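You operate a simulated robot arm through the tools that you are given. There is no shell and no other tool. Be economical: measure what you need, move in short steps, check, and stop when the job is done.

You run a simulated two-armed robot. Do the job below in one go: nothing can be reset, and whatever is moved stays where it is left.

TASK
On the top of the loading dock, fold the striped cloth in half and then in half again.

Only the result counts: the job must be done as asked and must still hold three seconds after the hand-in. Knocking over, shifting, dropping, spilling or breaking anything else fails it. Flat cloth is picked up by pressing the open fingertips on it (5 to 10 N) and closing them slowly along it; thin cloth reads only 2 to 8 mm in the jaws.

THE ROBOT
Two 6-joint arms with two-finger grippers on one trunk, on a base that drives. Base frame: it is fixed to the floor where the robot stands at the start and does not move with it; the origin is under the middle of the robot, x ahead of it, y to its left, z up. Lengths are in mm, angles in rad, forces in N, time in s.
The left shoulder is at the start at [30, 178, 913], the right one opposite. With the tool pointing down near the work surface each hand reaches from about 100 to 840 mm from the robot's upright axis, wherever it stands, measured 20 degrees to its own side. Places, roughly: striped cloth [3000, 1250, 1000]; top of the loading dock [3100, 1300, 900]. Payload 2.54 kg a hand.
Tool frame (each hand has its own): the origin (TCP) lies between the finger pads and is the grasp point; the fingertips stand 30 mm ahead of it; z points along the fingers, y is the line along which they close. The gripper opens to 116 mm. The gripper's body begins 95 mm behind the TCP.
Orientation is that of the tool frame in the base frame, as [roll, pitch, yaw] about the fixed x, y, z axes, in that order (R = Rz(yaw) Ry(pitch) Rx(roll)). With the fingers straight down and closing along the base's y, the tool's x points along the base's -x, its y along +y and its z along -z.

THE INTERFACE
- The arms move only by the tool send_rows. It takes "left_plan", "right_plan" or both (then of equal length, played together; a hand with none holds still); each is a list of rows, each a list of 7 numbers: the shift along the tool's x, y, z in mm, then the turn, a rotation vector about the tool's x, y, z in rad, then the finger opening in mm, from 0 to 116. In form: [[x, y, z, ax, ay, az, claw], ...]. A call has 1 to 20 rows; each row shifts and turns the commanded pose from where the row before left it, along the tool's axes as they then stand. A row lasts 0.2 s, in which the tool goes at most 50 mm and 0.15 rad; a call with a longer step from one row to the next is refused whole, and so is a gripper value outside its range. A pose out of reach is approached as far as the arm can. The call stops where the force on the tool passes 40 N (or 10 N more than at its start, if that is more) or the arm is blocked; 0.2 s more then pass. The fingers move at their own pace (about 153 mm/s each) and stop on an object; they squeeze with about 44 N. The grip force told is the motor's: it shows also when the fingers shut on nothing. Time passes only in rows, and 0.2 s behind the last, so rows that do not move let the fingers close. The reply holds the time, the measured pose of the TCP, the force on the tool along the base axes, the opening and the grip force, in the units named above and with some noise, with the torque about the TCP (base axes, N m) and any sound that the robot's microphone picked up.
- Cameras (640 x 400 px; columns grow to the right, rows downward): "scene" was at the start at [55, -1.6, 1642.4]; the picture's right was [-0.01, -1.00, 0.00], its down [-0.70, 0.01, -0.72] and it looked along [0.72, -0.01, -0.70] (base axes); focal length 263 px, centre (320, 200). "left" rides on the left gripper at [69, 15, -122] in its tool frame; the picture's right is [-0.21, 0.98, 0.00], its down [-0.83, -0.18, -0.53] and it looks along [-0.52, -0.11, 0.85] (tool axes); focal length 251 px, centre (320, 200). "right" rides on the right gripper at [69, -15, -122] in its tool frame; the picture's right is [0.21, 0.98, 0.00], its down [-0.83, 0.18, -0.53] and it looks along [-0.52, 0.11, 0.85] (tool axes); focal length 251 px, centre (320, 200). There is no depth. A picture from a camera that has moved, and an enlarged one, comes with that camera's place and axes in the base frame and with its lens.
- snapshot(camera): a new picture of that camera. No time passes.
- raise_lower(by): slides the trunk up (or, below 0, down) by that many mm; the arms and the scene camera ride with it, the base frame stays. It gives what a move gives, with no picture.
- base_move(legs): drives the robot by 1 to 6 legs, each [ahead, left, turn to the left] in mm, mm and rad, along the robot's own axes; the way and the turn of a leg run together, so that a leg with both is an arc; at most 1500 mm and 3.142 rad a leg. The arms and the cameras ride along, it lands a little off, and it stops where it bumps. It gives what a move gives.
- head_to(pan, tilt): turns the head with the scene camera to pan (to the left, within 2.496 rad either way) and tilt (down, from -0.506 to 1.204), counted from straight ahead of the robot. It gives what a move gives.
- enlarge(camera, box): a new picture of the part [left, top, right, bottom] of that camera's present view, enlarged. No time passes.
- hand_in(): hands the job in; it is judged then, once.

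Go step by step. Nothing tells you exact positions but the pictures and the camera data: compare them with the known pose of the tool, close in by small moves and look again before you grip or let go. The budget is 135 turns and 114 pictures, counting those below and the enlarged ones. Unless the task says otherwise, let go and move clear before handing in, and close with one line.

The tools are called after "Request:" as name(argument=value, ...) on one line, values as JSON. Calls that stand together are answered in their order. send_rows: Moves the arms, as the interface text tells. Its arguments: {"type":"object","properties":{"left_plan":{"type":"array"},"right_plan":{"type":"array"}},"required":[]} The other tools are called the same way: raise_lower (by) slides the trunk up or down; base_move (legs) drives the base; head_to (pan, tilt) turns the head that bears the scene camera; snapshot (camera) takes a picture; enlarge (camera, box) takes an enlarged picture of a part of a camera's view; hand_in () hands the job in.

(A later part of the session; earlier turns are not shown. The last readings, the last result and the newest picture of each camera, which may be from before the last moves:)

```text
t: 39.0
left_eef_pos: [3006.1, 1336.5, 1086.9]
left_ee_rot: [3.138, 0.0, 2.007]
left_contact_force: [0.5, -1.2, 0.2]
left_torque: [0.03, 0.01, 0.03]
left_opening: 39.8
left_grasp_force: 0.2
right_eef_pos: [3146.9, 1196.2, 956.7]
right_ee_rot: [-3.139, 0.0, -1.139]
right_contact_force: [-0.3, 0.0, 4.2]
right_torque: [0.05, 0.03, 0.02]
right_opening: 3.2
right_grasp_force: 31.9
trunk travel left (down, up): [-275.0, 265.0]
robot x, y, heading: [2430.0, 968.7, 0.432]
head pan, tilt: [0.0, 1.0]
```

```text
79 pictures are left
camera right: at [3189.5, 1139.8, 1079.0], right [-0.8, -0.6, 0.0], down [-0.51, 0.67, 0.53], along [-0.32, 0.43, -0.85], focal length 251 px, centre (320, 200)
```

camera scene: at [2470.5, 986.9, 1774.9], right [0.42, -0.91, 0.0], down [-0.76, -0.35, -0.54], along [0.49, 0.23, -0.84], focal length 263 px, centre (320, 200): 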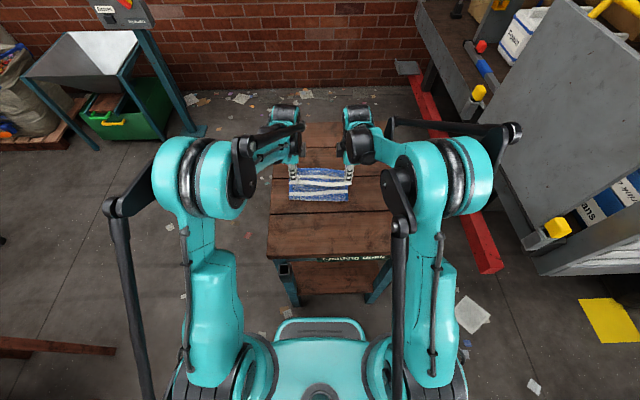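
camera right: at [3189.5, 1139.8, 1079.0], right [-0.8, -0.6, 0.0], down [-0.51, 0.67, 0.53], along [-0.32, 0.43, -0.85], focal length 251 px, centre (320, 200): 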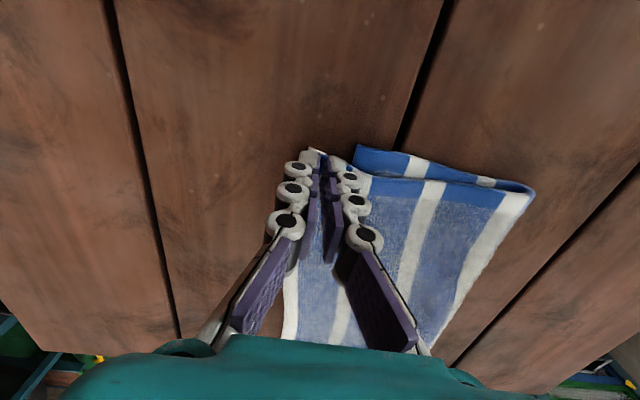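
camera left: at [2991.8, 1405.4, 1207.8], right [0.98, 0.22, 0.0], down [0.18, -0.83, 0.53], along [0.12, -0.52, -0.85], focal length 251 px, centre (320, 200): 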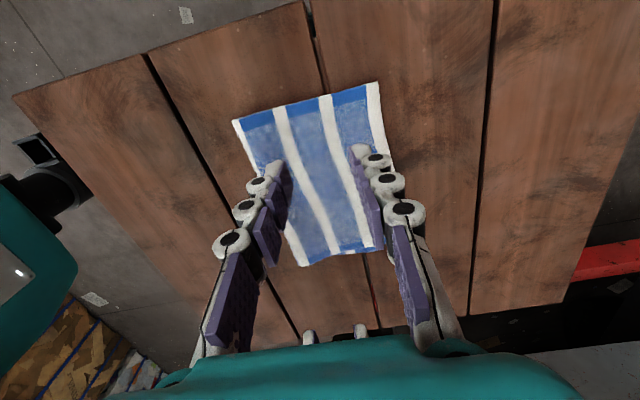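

Gripped. I lift the corner, carry it back past the target to roll the crease backward, then lay it 40 mm short of where it was.

Request:
send_rows(right_plan=[[0, 8, -25, 0, 0, 0, 0], [1, 20, -20, 0, 0, 0, 0], [1, 25, -5, 0, 0, 0, 0], [1, 25, 10, 0, 0, 0, 0], [1, 12, 15, 0, 0, 0, 0], [1, 0, 0, 0, 0, 0, 0], [1, -15, 2, 0, 0, 0, 0], [0, -20, 4, 0, 0, 0, 0], [0, -14, 7, 0, 0, 0, 0], [0, -1, 7, 0, 0, 0, 0], [0, 0, 0, 0, 0, 0, 0]])

Request:
snapshot(camera="right")

Request:
enlarge(camera="scene", box=[240, 120, 400, 220])

```text
t: 41.4
left_eef_pos: [3005.9, 1335.4, 1086.4]
left_ee_rot: [3.139, 0.0, 2.005]
left_contact_force: [-0.3, 0.2, -0.2]
left_torque: [-0.03, 0.03, -0.01]
left_opening: 40.1
left_grasp_force: 0.0
right_eef_pos: [3111.8, 1173.3, 963.0]
right_ee_rot: [-3.137, 0.0, -1.14]
right_contact_force: [0.8, 0.0, 25.1]
right_torque: [0.13, -0.01, 0.02]
right_opening: 3.1
right_grasp_force: 31.9
trunk travel left (down, up): [-275.0, 265.0]
robot x, y, heading: [2429.2, 968.8, 0.433]
head pan, tilt: [0.0, 1.0]
```

```text
78 pictures are left
camera right: at [3155.2, 1117.3, 1084.6], right [-0.8, -0.6, 0.0], down [-0.51, 0.67, 0.53], along [-0.32, 0.43, -0.85], focal length 251 px, centre (320, 200)
```

right: 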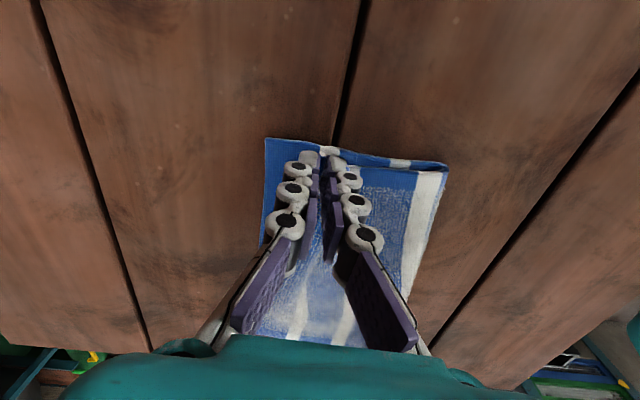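

```text
4.00 times, centred on (320, 170) of scene
camera zoom: at [2465.4, 985.1, 1775.3], right [0.42, -0.91, 0.0], down [-0.76, -0.35, -0.54], along [0.49, 0.23, -0.84], focal length 1053 px, centre (320, 320)
```

zoom: 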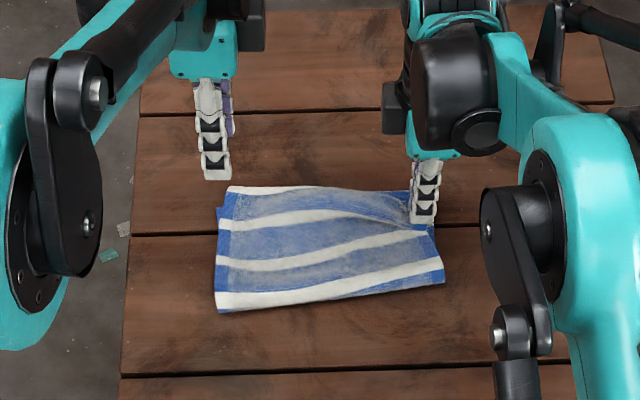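

The lower edge is now 39 mm ahead of the grip (which is ~18 mm from its edge), so I lift slightly, go forward 18 mm, lay and release.

Request:
send_rows(right_plan=[[0, 0, -12, 0, 0, 0, 0], [0, -9, -4, 0, 0, 0, 0], [0, -9, 2, 0, 0, 0, 0], [0, -2, 5, 0, 0, 0, 0], [0, 0, 0, 0, 0, 0, 15], [0, 0, -5, 0, 0, 0, 30], [0, 0, -30, 0, 0, 0, 40], [0, 0, -40, 0, 0, 0, 40], [0, 0, -40, 0, 0, 0, 40], [0, 0, 0, 0, 0, 0, 40]])

Request:
snapshot(camera="right")

Request:
snapshot(camera="left")

Request:
enlarge(camera="scene", box=[240, 120, 400, 220])

```text
t: 43.6
left_eef_pos: [3008.2, 1337.2, 1085.1]
left_ee_rot: [-3.14, -0.001, 2.006]
left_contact_force: [-0.8, 0.2, 0.6]
left_torque: [0.06, 0.01, -0.01]
left_opening: 40.0
left_grasp_force: 0.1
right_eef_pos: [3131.0, 1182.9, 1084.8]
right_ee_rot: [-3.14, 0.0, -1.138]
right_contact_force: [0.8, -0.2, -0.2]
right_torque: [0.03, 0.01, 0.0]
right_opening: 40.1
right_grasp_force: 0.1
trunk travel left (down, up): [-275.0, 265.0]
robot x, y, heading: [2427.9, 970.7, 0.435]
head pan, tilt: [0.0, 1.0]
```

```text
76 pictures are left
camera right: at [3174.8, 1126.5, 1207.2], right [-0.8, -0.6, 0.0], down [-0.51, 0.67, 0.53], along [-0.32, 0.43, -0.85], focal length 251 px, centre (320, 200)
```

right: 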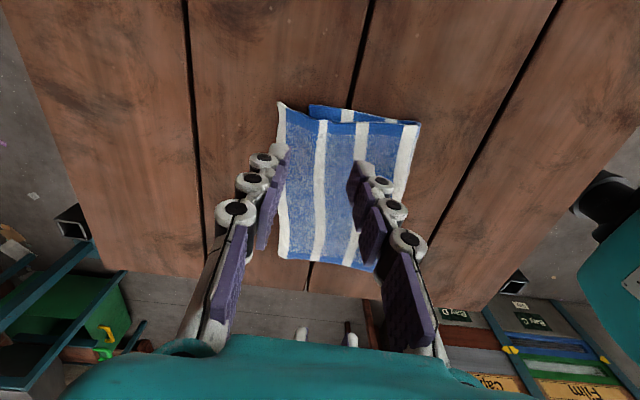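

```text
75 pictures are left
camera left: at [2992.8, 1405.8, 1206.9], right [0.98, 0.22, 0.0], down [0.18, -0.83, 0.53], along [0.12, -0.52, -0.85], focal length 251 px, centre (320, 200)
```

left: 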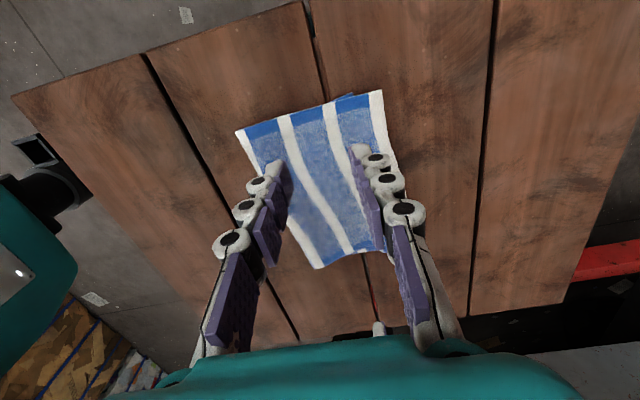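

```text
4.00 times, centred on (320, 170) of scene
camera zoom: at [2469.1, 986.1, 1774.9], right [0.42, -0.91, 0.0], down [-0.76, -0.35, -0.54], along [0.49, 0.23, -0.84], focal length 1053 px, centre (320, 320)
```

zoom: 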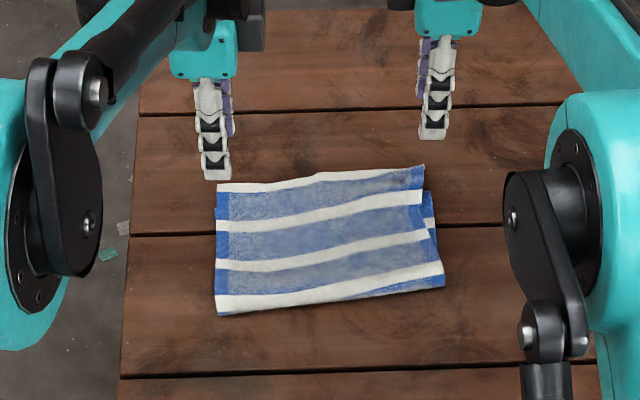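

Measurements show the upper edge still overhangs ~30 mm on both sides (it springs forward on release). I re-grip both overhanging corners and re-lay them shorter, carrying them higher so the lower layer isn't dragged.

Request:
send_rows(left_plan=[[1, 26, 20, 0, 0, 0, 14], [1, 26, 30, 0, 0, 0, 14], [0, 0, 30, 0, 0, 0, 14], [0, 0, 30, 0, 0, 0, 14], [0, 0, 9, 0, 0, 0, 14]], right_plan=[[-3, -13, 20, 0, 0, 0, 16], [-3, -14, 30, 0, 0, 0, 16], [0, 0, 30, 0, 0, 0, 16], [0, 0, 30, 0, 0, 0, 16], [0, 0, 9, 0, 0, 0, 16]])

Request:
snapshot(camera="right")

Request:
snapshot(camera="left")

```text
t: 44.8
left_eef_pos: [3054.5, 1361.0, 966.4]
left_ee_rot: [3.14, -0.001, 2.005]
left_contact_force: [-0.6, 0.3, -0.4]
left_torque: [0.05, -0.02, 0.02]
left_opening: 13.9
left_grasp_force: 0.1
right_eef_pos: [3153.7, 1198.2, 967.2]
right_ee_rot: [-3.139, 0.001, -1.138]
right_contact_force: [-0.7, 0.2, 0.0]
right_torque: [-0.01, 0.02, -0.01]
right_opening: 16.1
right_grasp_force: 0.0
trunk travel left (down, up): [-275.0, 265.0]
robot x, y, heading: [2425.6, 971.6, 0.431]
head pan, tilt: [0.0, 1.0]
```

```text
73 pictures are left
camera right: at [3195.7, 1142.8, 1088.8], right [-0.8, -0.6, 0.0], down [-0.51, 0.67, 0.53], along [-0.32, 0.43, -0.85], focal length 251 px, centre (320, 200)
```

right: 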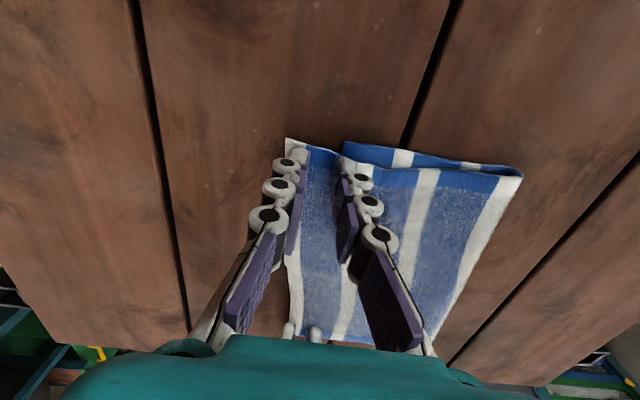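

```text
72 pictures are left
camera left: at [3039.5, 1430.3, 1087.8], right [0.98, 0.22, 0.0], down [0.18, -0.83, 0.53], along [0.12, -0.52, -0.85], focal length 251 px, centre (320, 200)
```

left: 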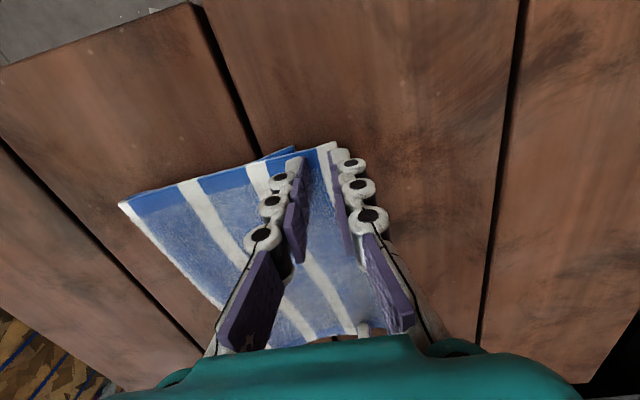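

Request:
send_rows(left_plan=[[0, -4, 0, 0, 0, 0, 14], [0, 0, 4, 0, 0, 0, 14], [0, 0, 3, 0, 0, 0, 14], [0, 0, 2, 0, 0, 0, 14], [0, 0, 0, 0, 0, 0, 14]], right_plan=[[0, -5, 0, 0, 0, 0, 16], [0, 0, 4, 0, 0, 0, 16], [0, 0, 3, 0, 0, 0, 16], [0, 0, 2, 0, 0, 0, 16], [0, 0, 0, 0, 0, 0, 16]])

```text
t: 46.0
left_eef_pos: [3050.3, 1358.5, 957.9]
left_ee_rot: [3.14, 0.0, 2.004]
left_contact_force: [-1.9, -1.1, 15.5]
left_torque: [-0.17, 0.19, 0.01]
left_opening: 14.2
left_grasp_force: 0.1
right_eef_pos: [3155.6, 1200.4, 957.1]
right_ee_rot: [-3.138, 0.0, -1.137]
right_contact_force: [0.3, 1.0, 3.3]
right_torque: [0.01, 0.01, -0.03]
right_opening: 15.2
right_grasp_force: 0.0
trunk travel left (down, up): [-275.0, 265.0]
robot x, y, heading: [2425.6, 969.2, 0.434]
head pan, tilt: [0.0, 1.0]
```

Request:
send_rows(left_plan=[[0, 0, 0, 0, 0, 0, 12], [0, 0, 0, 0, 0, 0, 10], [0, 0, 0, 0, 0, 0, 8], [0, 0, 0, 0, 0, 0, 6], [0, 0, 0, 0, 0, 0, 4], [0, 0, 0, 0, 0, 0, 2], [0, 0, 0, 0, 0, 0, 0], [0, 0, 0, 0, 0, 0, 0], [0, 0, -20, 0, 0, 0, 0], [0, -5, -20, 0, 0, 0, 0]], right_plan=[[0, 0, 1, 0, 0, 0, 14], [0, 0, 0, 0, 0, 0, 12], [0, 0, 0, 0, 0, 0, 9], [0, 0, 0, 0, 0, 0, 7], [0, 0, 0, 0, 0, 0, 4], [0, 0, 0, 0, 0, 0, 2], [0, 0, 0, 0, 0, 0, 0], [0, 0, 0, 0, 0, 0, 0], [0, 0, -20, 0, 0, 0, 0], [0, 5, -20, 0, 0, 0, 0]])

Request:
snapshot(camera="right")

Request:
snapshot(camera="left")

```text
t: 48.2
left_eef_pos: [3045.4, 1357.3, 997.0]
left_ee_rot: [3.14, -0.001, 2.005]
left_contact_force: [0.1, -0.2, -0.2]
left_torque: [-0.02, -0.02, 0.03]
left_opening: 0.0
left_grasp_force: 29.6
right_eef_pos: [3151.3, 1199.1, 997.0]
right_ee_rot: [-3.138, -0.001, -1.138]
right_contact_force: [-0.3, 0.1, 1.0]
right_torque: [0.01, -0.03, 0.0]
right_opening: 0.0
right_grasp_force: 28.7
trunk travel left (down, up): [-275.0, 265.0]
robot x, y, heading: [2430.2, 966.6, 0.432]
head pan, tilt: [0.0, 1.0]
```

```text
71 pictures are left
camera right: at [3195.1, 1142.5, 1119.1], right [-0.8, -0.6, 0.0], down [-0.51, 0.67, 0.53], along [-0.32, 0.43, -0.85], focal length 251 px, centre (320, 200)
```

right: 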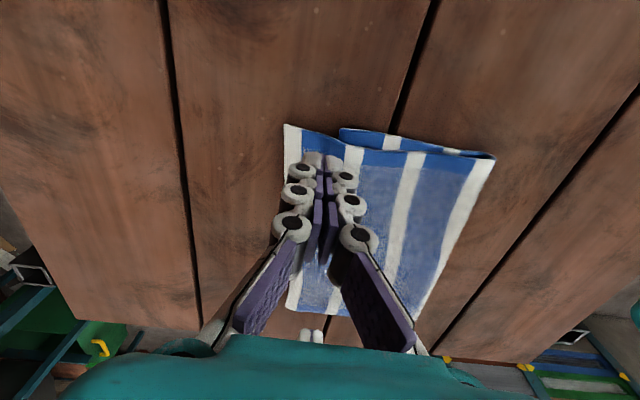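

```text
70 pictures are left
camera left: at [3029.7, 1426.6, 1119.1], right [0.98, 0.22, 0.0], down [0.18, -0.83, 0.53], along [0.12, -0.52, -0.85], focal length 251 px, centre (320, 200)
```

left: 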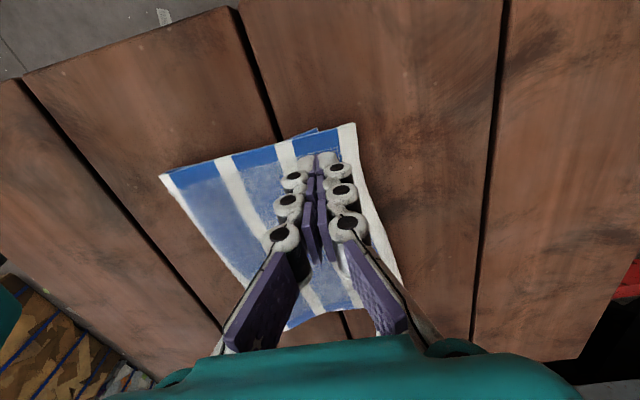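

Both pinches slipped with the narrow opening. I re-seat with wider openings and a firmer press.

Request:
send_rows(left_plan=[[0, 7, 20, 0, 0, 0, 20], [0, 0, 16, 0, 0, 0, 20], [0, 0, 3, 0, 0, 0, 20], [0, 0, 1, 0, 0, 0, 20], [0, 0, 0.5, 0, 0, 0, 20], [0, 0, 0, 0, 0, 0, 20]], right_plan=[[0, -8, 20, 0, 0, 0, 20], [0, 0, 16, 0, 0, 0, 20], [0, 0, 3, 0, 0, 0, 20], [0, 0, 2, 0, 0, 0, 20], [0, 0, 1, 0, 0, 0, 20], [0, 0, 0, 0, 0, 0, 20]])

```text
t: 49.6
left_eef_pos: [3049.8, 1360.5, 958.3]
left_ee_rot: [3.138, 0.001, 2.005]
left_contact_force: [-1.8, -0.6, 9.1]
left_torque: [-0.06, 0.11, 0.01]
left_opening: 20.7
left_grasp_force: 0.1
right_eef_pos: [3157.8, 1201.7, 957.7]
right_ee_rot: [-3.138, -0.001, -1.138]
right_contact_force: [0.4, 0.8, 18.9]
right_torque: [-0.06, 0.14, -0.01]
right_opening: 20.6
right_grasp_force: 0.5
trunk travel left (down, up): [-275.0, 265.0]
robot x, y, heading: [2428.4, 973.3, 0.433]
head pan, tilt: [0.0, 1.0]
```

Request:
send_rows(left_plan=[[0, 0, 0.5, 0, 0, 0, 18], [0, 0, 0, 0, 0, 0, 15], [0, 0, 0, 0, 0, 0, 12], [0, 0, 0, 0, 0, 0, 9], [0, 0, 0, 0, 0, 0, 6], [0, 0, 0, 0, 0, 0, 3], [0, 0, 0, 0, 0, 0, 0], [0, 0, 0, 0, 0, 0, 0]], right_plan=[[0, 0, 0, 0, 0, 0, 18], [0, 0, 0, 0, 0, 0, 15], [0, 0, 0, 0, 0, 0, 12], [0, 0, 0, 0, 0, 0, 9], [0, 0, 0, 0, 0, 0, 6], [0, 0, 0, 0, 0, 0, 3], [0, 0, 0, 0, 0, 0, 0], [0, 0, 0, 0, 0, 0, 0]])

Request:
snapshot(camera="left")

Request:
snapshot(camera="right")

```text
t: 51.4
left_eef_pos: [3051.0, 1359.3, 957.1]
left_ee_rot: [3.139, 0.001, 2.006]
left_contact_force: [4.2, 2.6, 20.8]
left_torque: [0.03, -0.04, 0.03]
left_opening: 2.8
left_grasp_force: 32.0
right_eef_pos: [3158.3, 1201.4, 956.9]
right_ee_rot: [-3.138, -0.001, -1.137]
right_contact_force: [-0.5, 0.4, 8.7]
right_torque: [0.01, 0.04, 0.01]
right_opening: 3.1
right_grasp_force: 32.4
trunk travel left (down, up): [-275.0, 265.0]
robot x, y, heading: [2429.9, 968.6, 0.436]
head pan, tilt: [0.0, 1.0]
```

```text
69 pictures are left
camera left: at [3035.7, 1428.6, 1079.2], right [0.98, 0.22, 0.0], down [0.18, -0.83, 0.53], along [0.12, -0.52, -0.85], focal length 251 px, centre (320, 200)
```

left: 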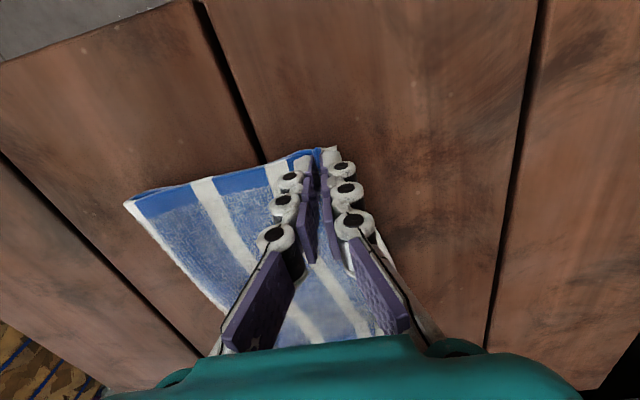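

```text
68 pictures are left
camera right: at [3202.1, 1145.4, 1078.3], right [-0.8, -0.6, 0.0], down [-0.51, 0.67, 0.53], along [-0.32, 0.43, -0.85], focal length 251 px, centre (320, 200)
```

right: 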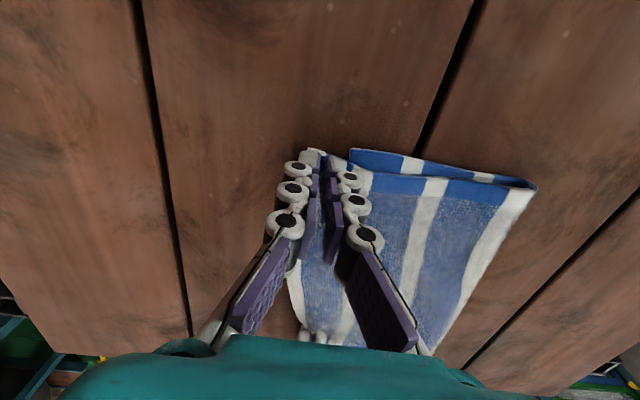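

Both gripped. I lift and roll the upper layer back partway to reopen the fold, then measure the lower layer's far edge.

Request:
send_rows(left_plan=[[0, -3, -22, 0, 0, 0, 0], [0, -10, -22, 0, 0, 0, 0], [0, -18, -20, 0, 0, 0, 0], [0, -20, -15, 0, 0, 0, 0], [0, -22, -10, 0, 0, 0, 0], [0, -22, -5, 0, 0, 0, 0], [0, -20, 0, 0, 0, 0, 0], [0, -15, 0, 0, 0, 0, 0]], right_plan=[[0, 3, -22, 0, 0, 0, 0], [0, 12, -22, 0, 0, 0, 0], [0, 18, -20, 0, 0, 0, 0], [0, 24, -15, 0, 0, 0, 0], [0, 24, -10, 0, 0, 0, 0], [0, 24, -5, 0, 0, 0, 0], [0, 24, 0, 0, 0, 0, 0], [0, 20, 0, 0, 0, 0, 0]])

Request:
snapshot(camera="left")

Request:
snapshot(camera="right")

Request:
enlarge(camera="scene", box=[240, 120, 400, 220])

```text
t: 53.2
left_eef_pos: [2933.9, 1305.4, 1049.8]
left_ee_rot: [3.14, 0.0, 2.005]
left_contact_force: [0.0, 0.2, -1.2]
left_torque: [0.0, -0.04, -0.01]
left_opening: 4.1
left_grasp_force: 31.6
right_eef_pos: [3024.0, 1137.9, 1048.3]
right_ee_rot: [-3.138, 0.0, -1.137]
right_contact_force: [-0.8, -0.2, 1.3]
right_torque: [0.03, -0.03, 0.02]
right_opening: 3.0
right_grasp_force: 33.7
trunk travel left (down, up): [-275.0, 265.0]
robot x, y, heading: [2427.3, 964.8, 0.436]
head pan, tilt: [0.0, 1.0]
```

```text
67 pictures are left
camera left: at [2918.2, 1374.3, 1172.1], right [0.98, 0.22, 0.0], down [0.18, -0.83, 0.53], along [0.12, -0.52, -0.85], focal length 251 px, centre (320, 200)
```

left: 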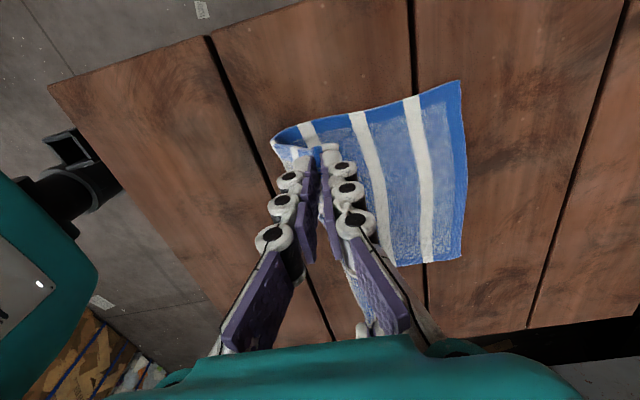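

```text
66 pictures are left
camera right: at [3067.3, 1082.6, 1170.7], right [-0.8, -0.6, 0.0], down [-0.51, 0.67, 0.53], along [-0.32, 0.43, -0.85], focal length 251 px, centre (320, 200)
```

right: 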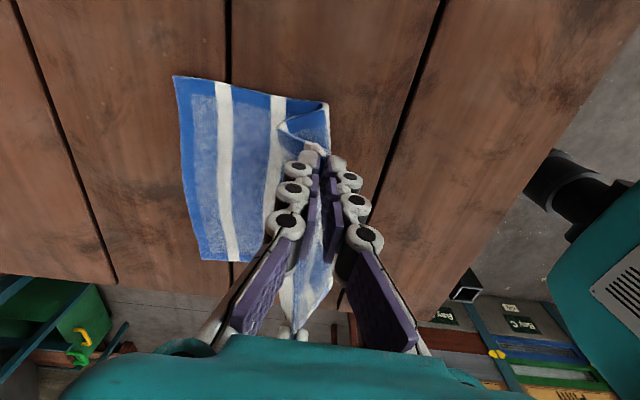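

```text
4.00 times, centred on (320, 170) of scene
camera zoom: at [2466.8, 985.3, 1775.1], right [0.42, -0.91, 0.0], down [-0.76, -0.35, -0.54], along [0.49, 0.23, -0.84], focal length 1053 px, centre (320, 320)
```

zoom: 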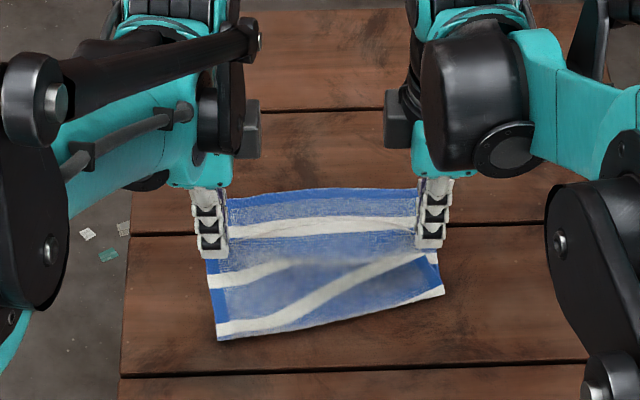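

The crease has crept forward on the right side. I take both hands further back and down so the lower layer lies flat past the proper crease line, and check.

Request:
send_rows(left_plan=[[0, -20, 6, 0, 0, 0, 0], [0, -20, 12, 0, 0, 0, 0], [0, -20, 14, 0, 0, 0, 0], [0, -20, 14, 0, 0, 0, 0], [0, -20, 14, 0, 0, 0, 0], [0, 0, 0, 0, 0, 0, 0]], right_plan=[[0, 20, 6, 0, 0, 0, 0], [0, 20, 12, 0, 0, 0, 0], [0, 20, 14, 0, 0, 0, 0], [0, 20, 14, 0, 0, 0, 0], [0, 18, 14, 0, 0, 0, 0], [0, 0, 0, 0, 0, 0, 0]])

Request:
snapshot(camera="left")

Request:
snapshot(camera="right")

Request:
enlarge(camera="scene", box=[240, 130, 400, 230])

```text
t: 54.6
left_eef_pos: [2844.6, 1262.8, 989.8]
left_ee_rot: [3.141, 0.0, 2.006]
left_contact_force: [0.7, 0.4, -2.2]
left_torque: [0.01, 0.0, 0.01]
left_opening: 4.8
left_grasp_force: 34.0
right_eef_pos: [2936.9, 1097.4, 987.1]
right_ee_rot: [-3.139, 0.0, -1.138]
right_contact_force: [0.0, 0.1, 1.7]
right_torque: [-0.02, -0.04, -0.01]
right_opening: 3.0
right_grasp_force: 32.0
trunk travel left (down, up): [-275.0, 265.0]
robot x, y, heading: [2433.3, 968.3, 0.434]
head pan, tilt: [0.0, 1.0]
```

```text
64 pictures are left
camera left: at [2829.1, 1331.8, 1110.8], right [0.98, 0.22, 0.0], down [0.18, -0.83, 0.53], along [0.12, -0.52, -0.85], focal length 251 px, centre (320, 200)
```

left: 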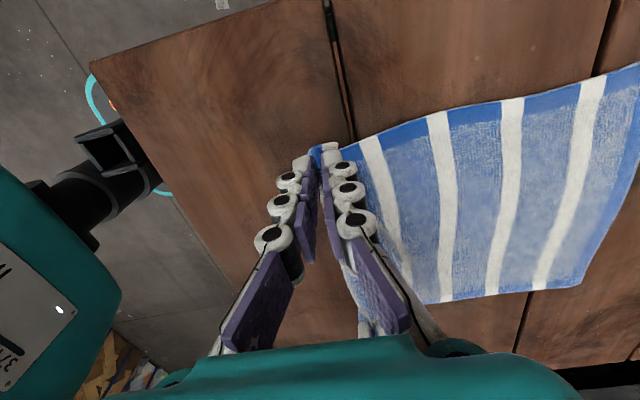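

```text
63 pictures are left
camera right: at [2979.6, 1042.8, 1109.5], right [-0.8, -0.6, 0.0], down [-0.51, 0.67, 0.53], along [-0.32, 0.43, -0.85], focal length 251 px, centre (320, 200)
```

right: 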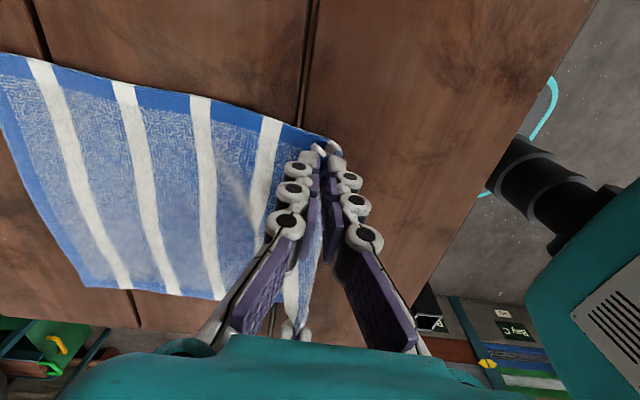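

```text
4.00 times, centred on (320, 180) of scene
camera zoom: at [2468.4, 986.0, 1775.0], right [0.42, -0.91, 0.0], down [-0.76, -0.35, -0.54], along [0.49, 0.23, -0.84], focal length 1053 px, centre (320, 280)
```

zoom: 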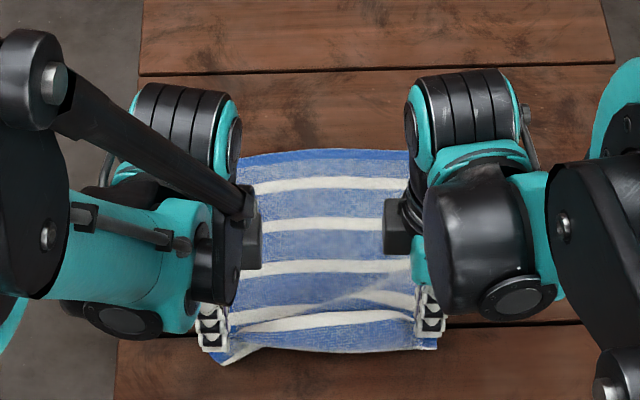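

The cloth is nicely re-opened, far edge at 735 (left) to 747 (right). I redo the fold arc, landing 22 mm short of that edge with no slack.

Request:
send_rows(left_plan=[[0, 12, -22, 0, 0, 0, 0], [0, 14, -19, 0, 0, 0, 0], [0, 16, -14, 0, 0, 0, 0], [0, 18, -10, 0, 0, 0, 0], [0, 20, -5, 0, 0, 0, 0], [0, 21, -1, 0, 0, 0, 0], [0, 21, 4, 0, 0, 0, 0], [0, 20, 8, 0, 0, 0, 0], [0, 19, 12, 0, 0, 0, 0], [0, 17, 15, 0, 0, 0, 0], [0, 14, 17, 0, 0, 0, 0], [0, 11, 18, 0, 0, 0, 0], [0, 7, 16, 0, 0, 0, 0], [0, 3, 6, 0, 0, 0, 0]], right_plan=[[0, -12, -22, 0, 0, 0, 0], [0, -14, -19, 0, 0, 0, 0], [0, -16, -14, 0, 0, 0, 0], [0, -18, -10, 0, 0, 0, 0], [0, -20, -5, 0, 0, 0, 0], [0, -20, -1, 0, 0, 0, 0], [0, -20, 4, 0, 0, 0, 0], [0, -20, 8, 0, 0, 0, 0], [0, -19, 12, 0, 0, 0, 0], [0, -17, 15, 0, 0, 0, 0], [0, -14, 17, 0, 0, 0, 0], [0, -11, 18, 0, 0, 0, 0], [0, -7, 16, 0, 0, 0, 0], [0, -2, 6, 0, 0, 0, 0]])

Request:
snapshot(camera="left")

Request:
snapshot(camera="right")

Request:
enlarge(camera="scene", box=[240, 120, 400, 220])

```text
t: 57.6
left_eef_pos: [3037.2, 1351.3, 964.8]
left_ee_rot: [3.14, -0.001, 2.005]
left_contact_force: [-0.3, 1.3, 1.4]
left_torque: [0.03, -0.02, -0.03]
left_opening: 1.8
left_grasp_force: 28.1
right_eef_pos: [3127.3, 1187.1, 962.4]
right_ee_rot: [-3.139, -0.001, -1.138]
right_contact_force: [-0.4, 0.1, 0.3]
right_torque: [0.02, -0.01, 0.0]
right_opening: 3.4
right_grasp_force: 33.3
trunk travel left (down, up): [-275.0, 265.0]
robot x, y, heading: [2429.8, 968.9, 0.43]
head pan, tilt: [0.0, 1.0]
```

```text
61 pictures are left
camera left: at [3021.9, 1421.3, 1086.3], right [0.98, 0.22, 0.0], down [0.18, -0.83, 0.53], along [0.12, -0.52, -0.85], focal length 251 px, centre (320, 200)
```

left: 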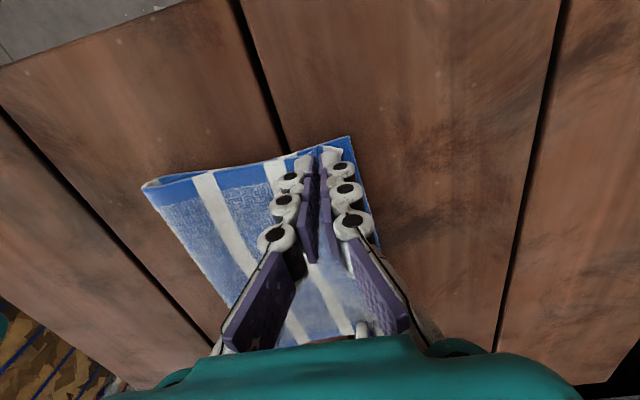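

```text
60 pictures are left
camera right: at [3170.8, 1131.0, 1084.9], right [-0.8, -0.6, 0.0], down [-0.51, 0.67, 0.53], along [-0.32, 0.43, -0.85], focal length 251 px, centre (320, 200)
```

right: 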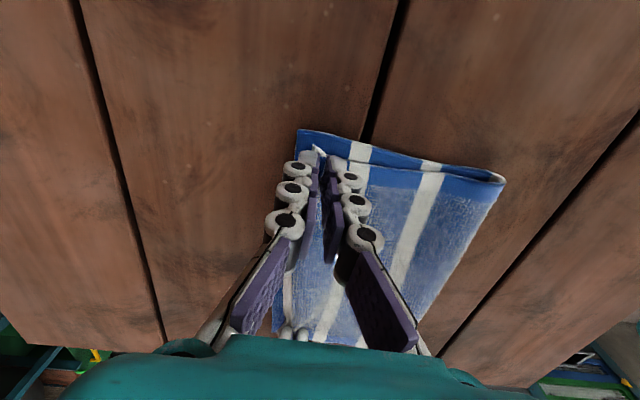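

```text
4.00 times, centred on (320, 170) of scene
camera zoom: at [2468.2, 985.8, 1775.0], right [0.42, -0.91, 0.0], down [-0.76, -0.35, -0.54], along [0.49, 0.23, -0.84], focal length 1053 px, centre (320, 320)
```

zoom: 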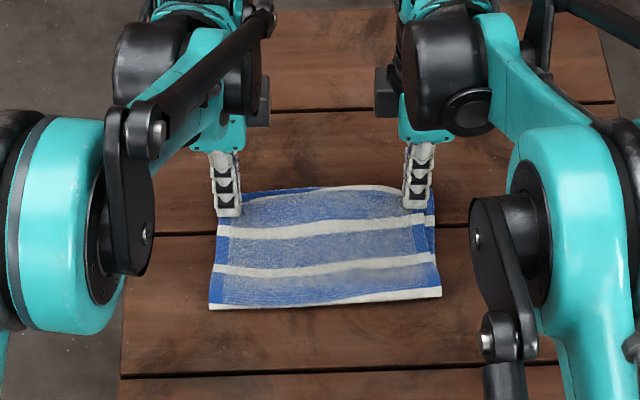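

Layers line up well (lower edge 24/19 mm ahead of the grips). I ease back a few mm to compensate for spring-out, release and lift.

Request:
send_rows(left_plan=[[0, -5, 2, 0, 0, 0, 0], [0, 0, 2, 0, 0, 0, 0], [0, 0, 0, 0, 0, 0, 10], [0, 0, 0, 0, 0, 0, 16], [0, 0, -8, 0, 0, 0, 20], [0, 0, -25, 0, 0, 0, 30], [0, 0, -40, 0, 0, 0, 40], [0, -10, -50, 0, 0, 0, 40], [0, -10, 0, 0, 0, 0, 40]], right_plan=[[1, 6, 2, 0, 0, 0, 0], [1, 0, 2, 0, 0, 0, 0], [0, 0, 0, 0, 0, 0, 10], [0, 0, 0, 0, 0, 0, 16], [0, 0, -8, 0, 0, 0, 20], [0, 0, -25, 0, 0, 0, 30], [0, 0, -40, 0, 0, 0, 40], [0, 0, -50, 0, 0, 0, 40], [0, 0, 0, 0, 0, 0, 40]])

Request:
snapshot(camera="left")

Request:
snapshot(camera="right")

Request:
enlarge(camera="scene", box=[240, 120, 400, 220])

```text
refused: row 8 steps farther than a row can; nothing moved
```

```text
58 pictures are left
camera left: at [3021.9, 1421.3, 1086.3], right [0.98, 0.22, 0.0], down [0.18, -0.83, 0.53], along [0.12, -0.52, -0.85], focal length 251 px, centre (320, 200)
```

left: 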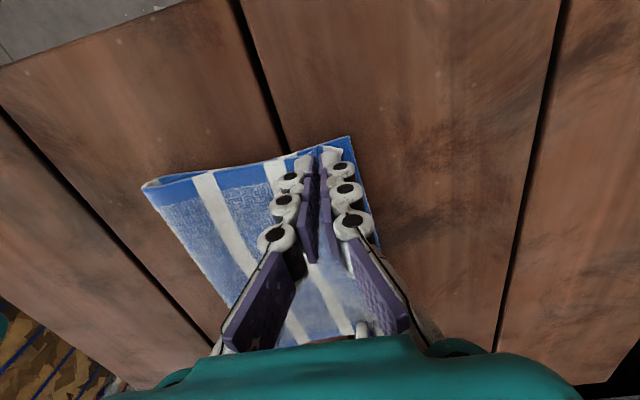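

```text
57 pictures are left
camera right: at [3170.8, 1131.0, 1084.9], right [-0.8, -0.6, 0.0], down [-0.51, 0.67, 0.53], along [-0.32, 0.43, -0.85], focal length 251 px, centre (320, 200)
```

right: 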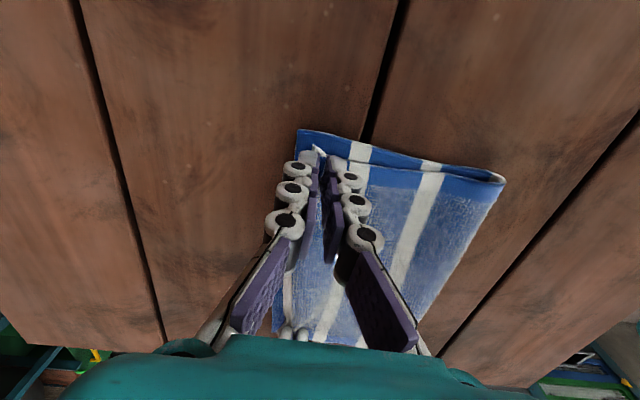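

```text
4.00 times, centred on (320, 170) of scene
camera zoom: at [2468.2, 985.8, 1775.0], right [0.42, -0.91, 0.0], down [-0.76, -0.35, -0.54], along [0.49, 0.23, -0.84], focal length 1053 px, centre (320, 320)
```

zoom: 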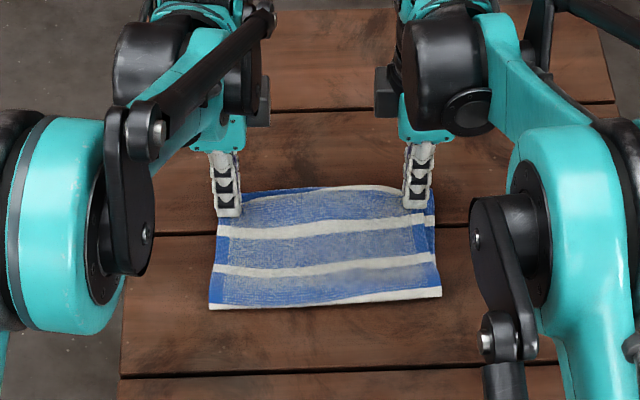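

One row was too long; I resend with a shorter step.

Request:
send_rows(left_plan=[[0, -5, 2, 0, 0, 0, 0], [0, 0, 2, 0, 0, 0, 0], [0, 0, 0, 0, 0, 0, 10], [0, 0, 0, 0, 0, 0, 16], [0, 0, -8, 0, 0, 0, 20], [0, 0, -25, 0, 0, 0, 30], [0, 0, -40, 0, 0, 0, 40], [0, -10, -45, 0, 0, 0, 40], [0, -10, 0, 0, 0, 0, 40]], right_plan=[[1, 6, 2, 0, 0, 0, 0], [1, 0, 2, 0, 0, 0, 0], [0, 0, 0, 0, 0, 0, 10], [0, 0, 0, 0, 0, 0, 16], [0, 0, -8, 0, 0, 0, 20], [0, 0, -25, 0, 0, 0, 30], [0, 0, -40, 0, 0, 0, 40], [0, 0, -45, 0, 0, 0, 40], [0, 0, 0, 0, 0, 0, 40]])

Request:
snapshot(camera="left")

Request:
snapshot(camera="right")

Request:
enlarge(camera="scene", box=[240, 120, 400, 220])

```text
t: 59.6
left_eef_pos: [3015.6, 1343.1, 1078.0]
left_ee_rot: [-3.141, 0.002, 2.006]
left_contact_force: [0.2, -0.2, -0.2]
left_torque: [0.01, 0.02, 0.04]
left_opening: 39.8
left_grasp_force: 0.1
right_eef_pos: [3123.4, 1181.8, 1077.2]
right_ee_rot: [-3.14, 0.001, -1.138]
right_contact_force: [-1.0, 0.2, -0.6]
right_torque: [0.01, 0.03, 0.03]
right_opening: 40.0
right_grasp_force: 0.0
trunk travel left (down, up): [-275.0, 265.0]
robot x, y, heading: [2429.4, 971.1, 0.432]
head pan, tilt: [0.0, 1.0]
```

```text
55 pictures are left
camera left: at [3000.0, 1411.0, 1200.3], right [0.98, 0.22, 0.0], down [0.18, -0.83, 0.53], along [0.12, -0.52, -0.85], focal length 251 px, centre (320, 200)
```

left: 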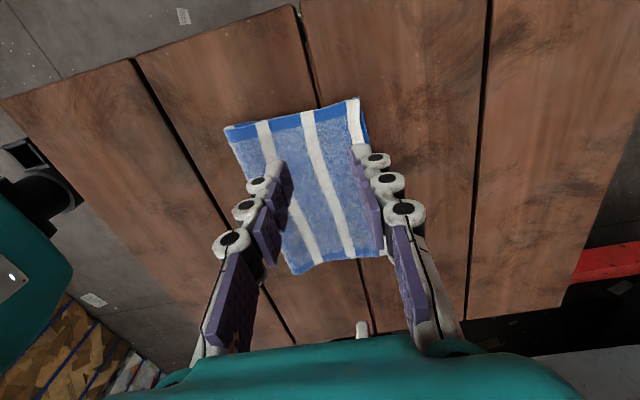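

```text
54 pictures are left
camera right: at [3166.8, 1126.4, 1198.8], right [-0.8, -0.6, 0.0], down [-0.51, 0.67, 0.53], along [-0.32, 0.43, -0.85], focal length 251 px, centre (320, 200)
```

right: 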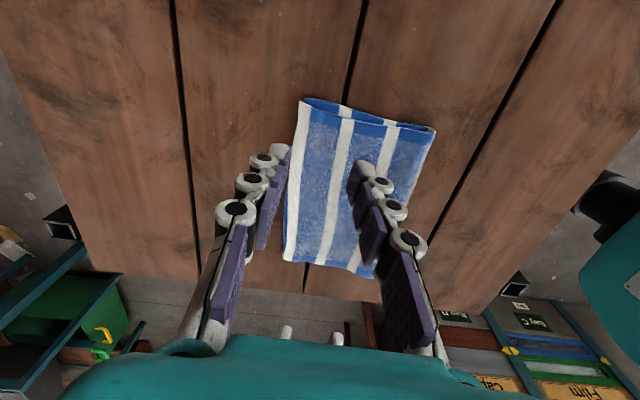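

```text
4.00 times, centred on (320, 170) of scene
camera zoom: at [2469.6, 986.5, 1774.9], right [0.42, -0.91, 0.0], down [-0.76, -0.35, -0.54], along [0.49, 0.23, -0.84], focal length 1053 px, centre (320, 320)
```

zoom: 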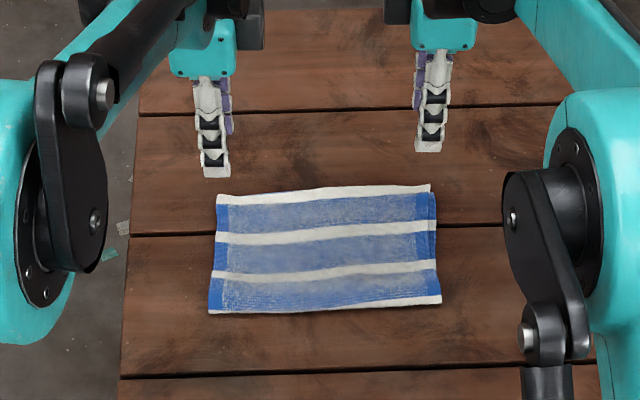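

The first fold is now clean: about 146 × 225 mm, edges aligned. For the second fold I'll work from the table's left side, so I retract the hands and look at the space there.

Request:
send_rows(left_plan=[[0, 0, -40, 0, 0, 0, 40], [0, 0, -40, 0, 0, 0, 40], [0, -35, 0, 0, 0, 0, 40], [0, -35, 0, 0, 0, 0, 40], [0, -35, 0, 0, 0, 0, 40], [0, -35, 0, 0, 0, 0, 40], [0, -35, 0, 0, 0, 0, 40], [0, -35, 0, 0, 0, 0, 40]], right_plan=[[0, 0, -40, 0, 0, 0, 40], [0, 0, -40, 0, 0, 0, 40], [0, 35, 0, 0, 0, 0, 40], [0, 35, 0, 0, 0, 0, 40], [0, 35, 0, 0, 0, 0, 40], [0, 35, 0, 0, 0, 0, 40], [0, 40, 0, 0, 0, 0, 40], [0, 40, 0, 0, 0, 0, 40]])

Request:
head_to(pan=1.3, tilt=0.75)

Request:
snapshot(camera="scene")

Request:
head_to(pan=0.6, tilt=0.75)

Request:
snapshot(camera="scene")

```text
t: 61.4
left_eef_pos: [2820.3, 1252.6, 1160.2]
left_ee_rot: [3.138, 0.0, 2.007]
left_contact_force: [-1.0, -0.1, 0.3]
left_torque: [0.01, -0.04, -0.01]
left_opening: 40.0
left_grasp_force: 0.0
right_eef_pos: [2917.4, 1086.4, 1156.7]
right_ee_rot: [-3.137, 0.0, -1.139]
right_contact_force: [-0.1, 0.2, 0.0]
right_torque: [0.01, -0.08, -0.03]
right_opening: 39.9
right_grasp_force: 0.0
trunk travel left (down, up): [-275.0, 265.0]
robot x, y, heading: [2431.4, 973.2, 0.436]
head pan, tilt: [0.0, 1.0]
```

```text
t: 62.9
left_eef_pos: [2824.9, 1253.1, 1157.7]
left_ee_rot: [3.139, 0.0, 2.005]
left_contact_force: [0.0, 0.7, -0.4]
left_torque: [-0.01, 0.01, -0.01]
left_opening: 39.8
left_grasp_force: 0.1
right_eef_pos: [2923.1, 1088.9, 1156.8]
right_ee_rot: [-3.14, -0.002, -1.138]
right_contact_force: [-0.5, 0.3, -0.1]
right_torque: [0.0, -0.01, -0.01]
right_opening: 40.0
right_grasp_force: 0.0
trunk travel left (down, up): [-275.0, 265.0]
robot x, y, heading: [2430.6, 968.3, 0.429]
head pan, tilt: [1.3, 0.75]
```

```text
52 pictures are left
camera scene: at [2391.5, 1038.3, 1794.1], right [0.99, 0.16, 0.0], down [0.11, -0.67, -0.73], along [-0.12, 0.72, -0.68], focal length 263 px, centre (320, 200)
```

scene: 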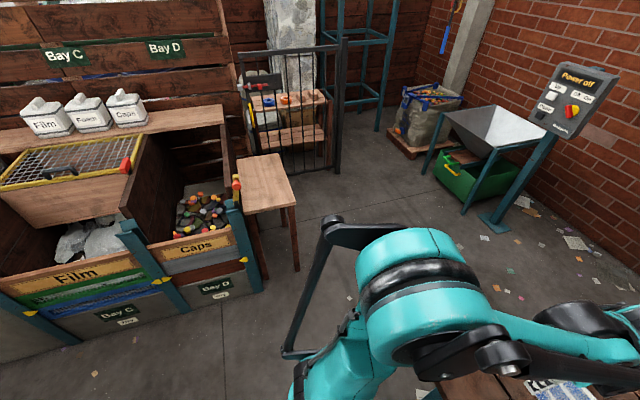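

```text
t: 64.0
left_eef_pos: [2823.7, 1254.7, 1157.4]
left_ee_rot: [3.14, -0.001, 2.006]
left_contact_force: [-0.3, -0.1, -0.5]
left_torque: [-0.02, -0.04, 0.01]
left_opening: 40.0
left_grasp_force: 0.2
right_eef_pos: [2921.2, 1088.8, 1155.5]
right_ee_rot: [-3.14, 0.0, -1.136]
right_contact_force: [-0.2, -0.9, -0.7]
right_torque: [-0.02, 0.01, -0.03]
right_opening: 39.9
right_grasp_force: 0.0
trunk travel left (down, up): [-275.0, 265.0]
robot x, y, heading: [2428.7, 968.6, 0.437]
head pan, tilt: [0.6, 0.75]
```

```text
51 pictures are left
camera scene: at [2447.4, 1027.8, 1794.1], right [0.86, -0.51, 0.0], down [-0.35, -0.59, -0.73], along [0.37, 0.63, -0.68], focal length 263 px, centre (320, 200)
```

scene: 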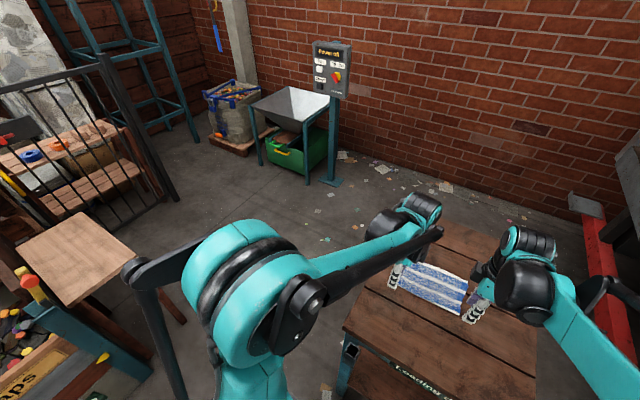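

Space on the left is free. I back off, strafe around the front-left corner, turn 90° right and come alongside the table's left edge.

Request:
base_move(legs=[[-250, 0, 0], [426, 614, 0], [0, 0, -1.571]])

Request:
head_to(pan=0.3, tilt=0.85)

Request:
snapshot(camera="scene")

```text
t: 73.2
left_eef_pos: [2614.7, 1206.7, 1158.2]
left_ee_rot: [3.14, 0.0, 0.448]
left_contact_force: [0.4, -0.5, -0.3]
left_torque: [0.01, -0.02, 0.0]
left_opening: 40.2
left_grasp_force: 0.0
right_eef_pos: [2451.5, 1105.7, 1156.7]
right_ee_rot: [-3.141, 0.002, -2.695]
right_contact_force: [-0.3, -0.7, -0.1]
right_torque: [0.01, 0.02, 0.01]
right_opening: 40.2
right_grasp_force: 0.0
trunk travel left (down, up): [-275.0, 265.0]
robot x, y, heading: [2321.0, 1597.7, -1.127]
head pan, tilt: [0.6, 0.75]
```

```text
t: 74.0
left_eef_pos: [2614.8, 1205.2, 1158.4]
left_ee_rot: [3.14, 0.0, 0.446]
left_contact_force: [0.6, 0.1, 0.0]
left_torque: [0.0, 0.01, -0.01]
left_opening: 39.9
left_grasp_force: 0.0
right_eef_pos: [2450.3, 1106.7, 1155.7]
right_ee_rot: [-3.14, -0.001, -2.696]
right_contact_force: [0.5, 0.2, 0.3]
right_torque: [0.0, 0.0, 0.03]
right_opening: 40.2
right_grasp_force: 0.1
trunk travel left (down, up): [-275.0, 265.0]
robot x, y, heading: [2322.2, 1593.7, -1.129]
head pan, tilt: [0.3, 0.85]
```

```text
50 pictures are left
camera scene: at [2368.7, 1566.0, 1786.1], right [-0.73, -0.68, 0.0], down [-0.51, 0.55, -0.66], along [0.45, -0.48, -0.75], focal length 263 px, centre (320, 200)
```

scene: 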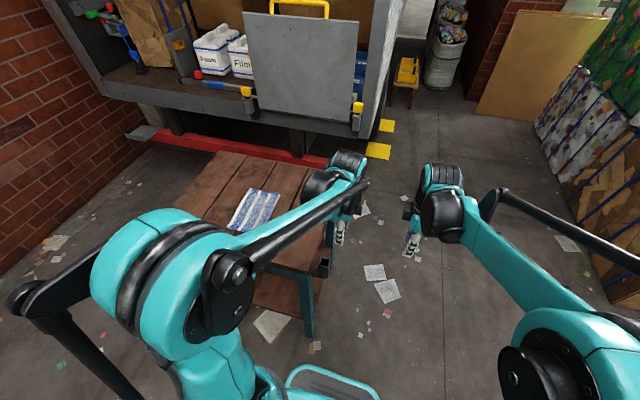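

Request:
base_move(legs=[[45, 477, 0.039]])

Request:
head_to(pan=0, tilt=1.0)

Request:
enlarge(camera="scene", box=[240, 120, 400, 220])

Request:
snapshot(camera="scene")

```text
t: 76.9
left_eef_pos: [3076.4, 1388.9, 1157.5]
left_ee_rot: [3.14, 0.002, 0.484]
left_contact_force: [-0.3, 0.1, 0.3]
left_torque: [-0.02, 0.0, 0.0]
left_opening: 40.0
left_grasp_force: 0.0
right_eef_pos: [2917.1, 1285.0, 1155.5]
right_ee_rot: [-3.139, 0.0, -2.659]
right_contact_force: [1.0, -0.4, 0.1]
right_torque: [-0.02, 0.0, 0.01]
right_opening: 39.8
right_grasp_force: 0.0
trunk travel left (down, up): [-275.0, 265.0]
robot x, y, heading: [2774.3, 1769.0, -1.088]
head pan, tilt: [0.3, 0.85]
```

```text
t: 77.7
left_eef_pos: [3075.2, 1389.8, 1157.7]
left_ee_rot: [3.14, -0.001, 0.481]
left_contact_force: [0.4, -0.8, -0.3]
left_torque: [0.01, 0.01, 0.01]
left_opening: 39.8
left_grasp_force: 0.1
right_eef_pos: [2915.5, 1283.0, 1156.5]
right_ee_rot: [-3.139, 0.0, -2.66]
right_contact_force: [-0.4, 0.4, -0.3]
right_torque: [0.03, 0.01, 0.01]
right_opening: 40.2
right_grasp_force: 0.0
trunk travel left (down, up): [-275.0, 265.0]
robot x, y, heading: [2775.8, 1767.4, -1.092]
head pan, tilt: [0.0, 1.0]
```

```text
4.00 times, centred on (320, 170) of scene
camera zoom: at [2794.3, 1734.7, 1775.0], right [-0.89, -0.46, 0.0], down [-0.39, 0.75, -0.54], along [0.25, -0.48, -0.84], focal length 1053 px, centre (320, 320)
```

zoom: 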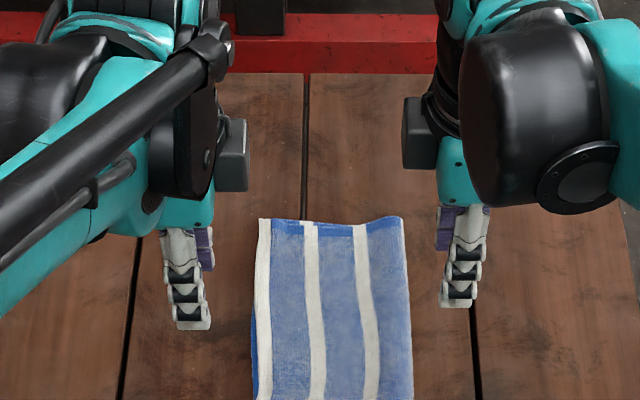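

```text
48 pictures are left
camera scene: at [2794.3, 1734.7, 1775.0], right [-0.89, -0.46, 0.0], down [-0.39, 0.75, -0.54], along [0.25, -0.48, -0.84], focal length 263 px, centre (320, 200)
```

scene: 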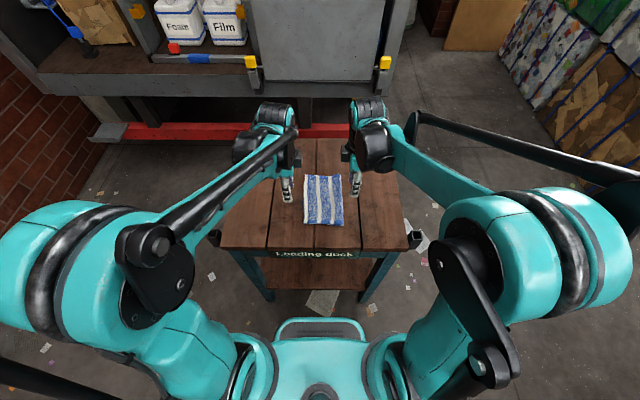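

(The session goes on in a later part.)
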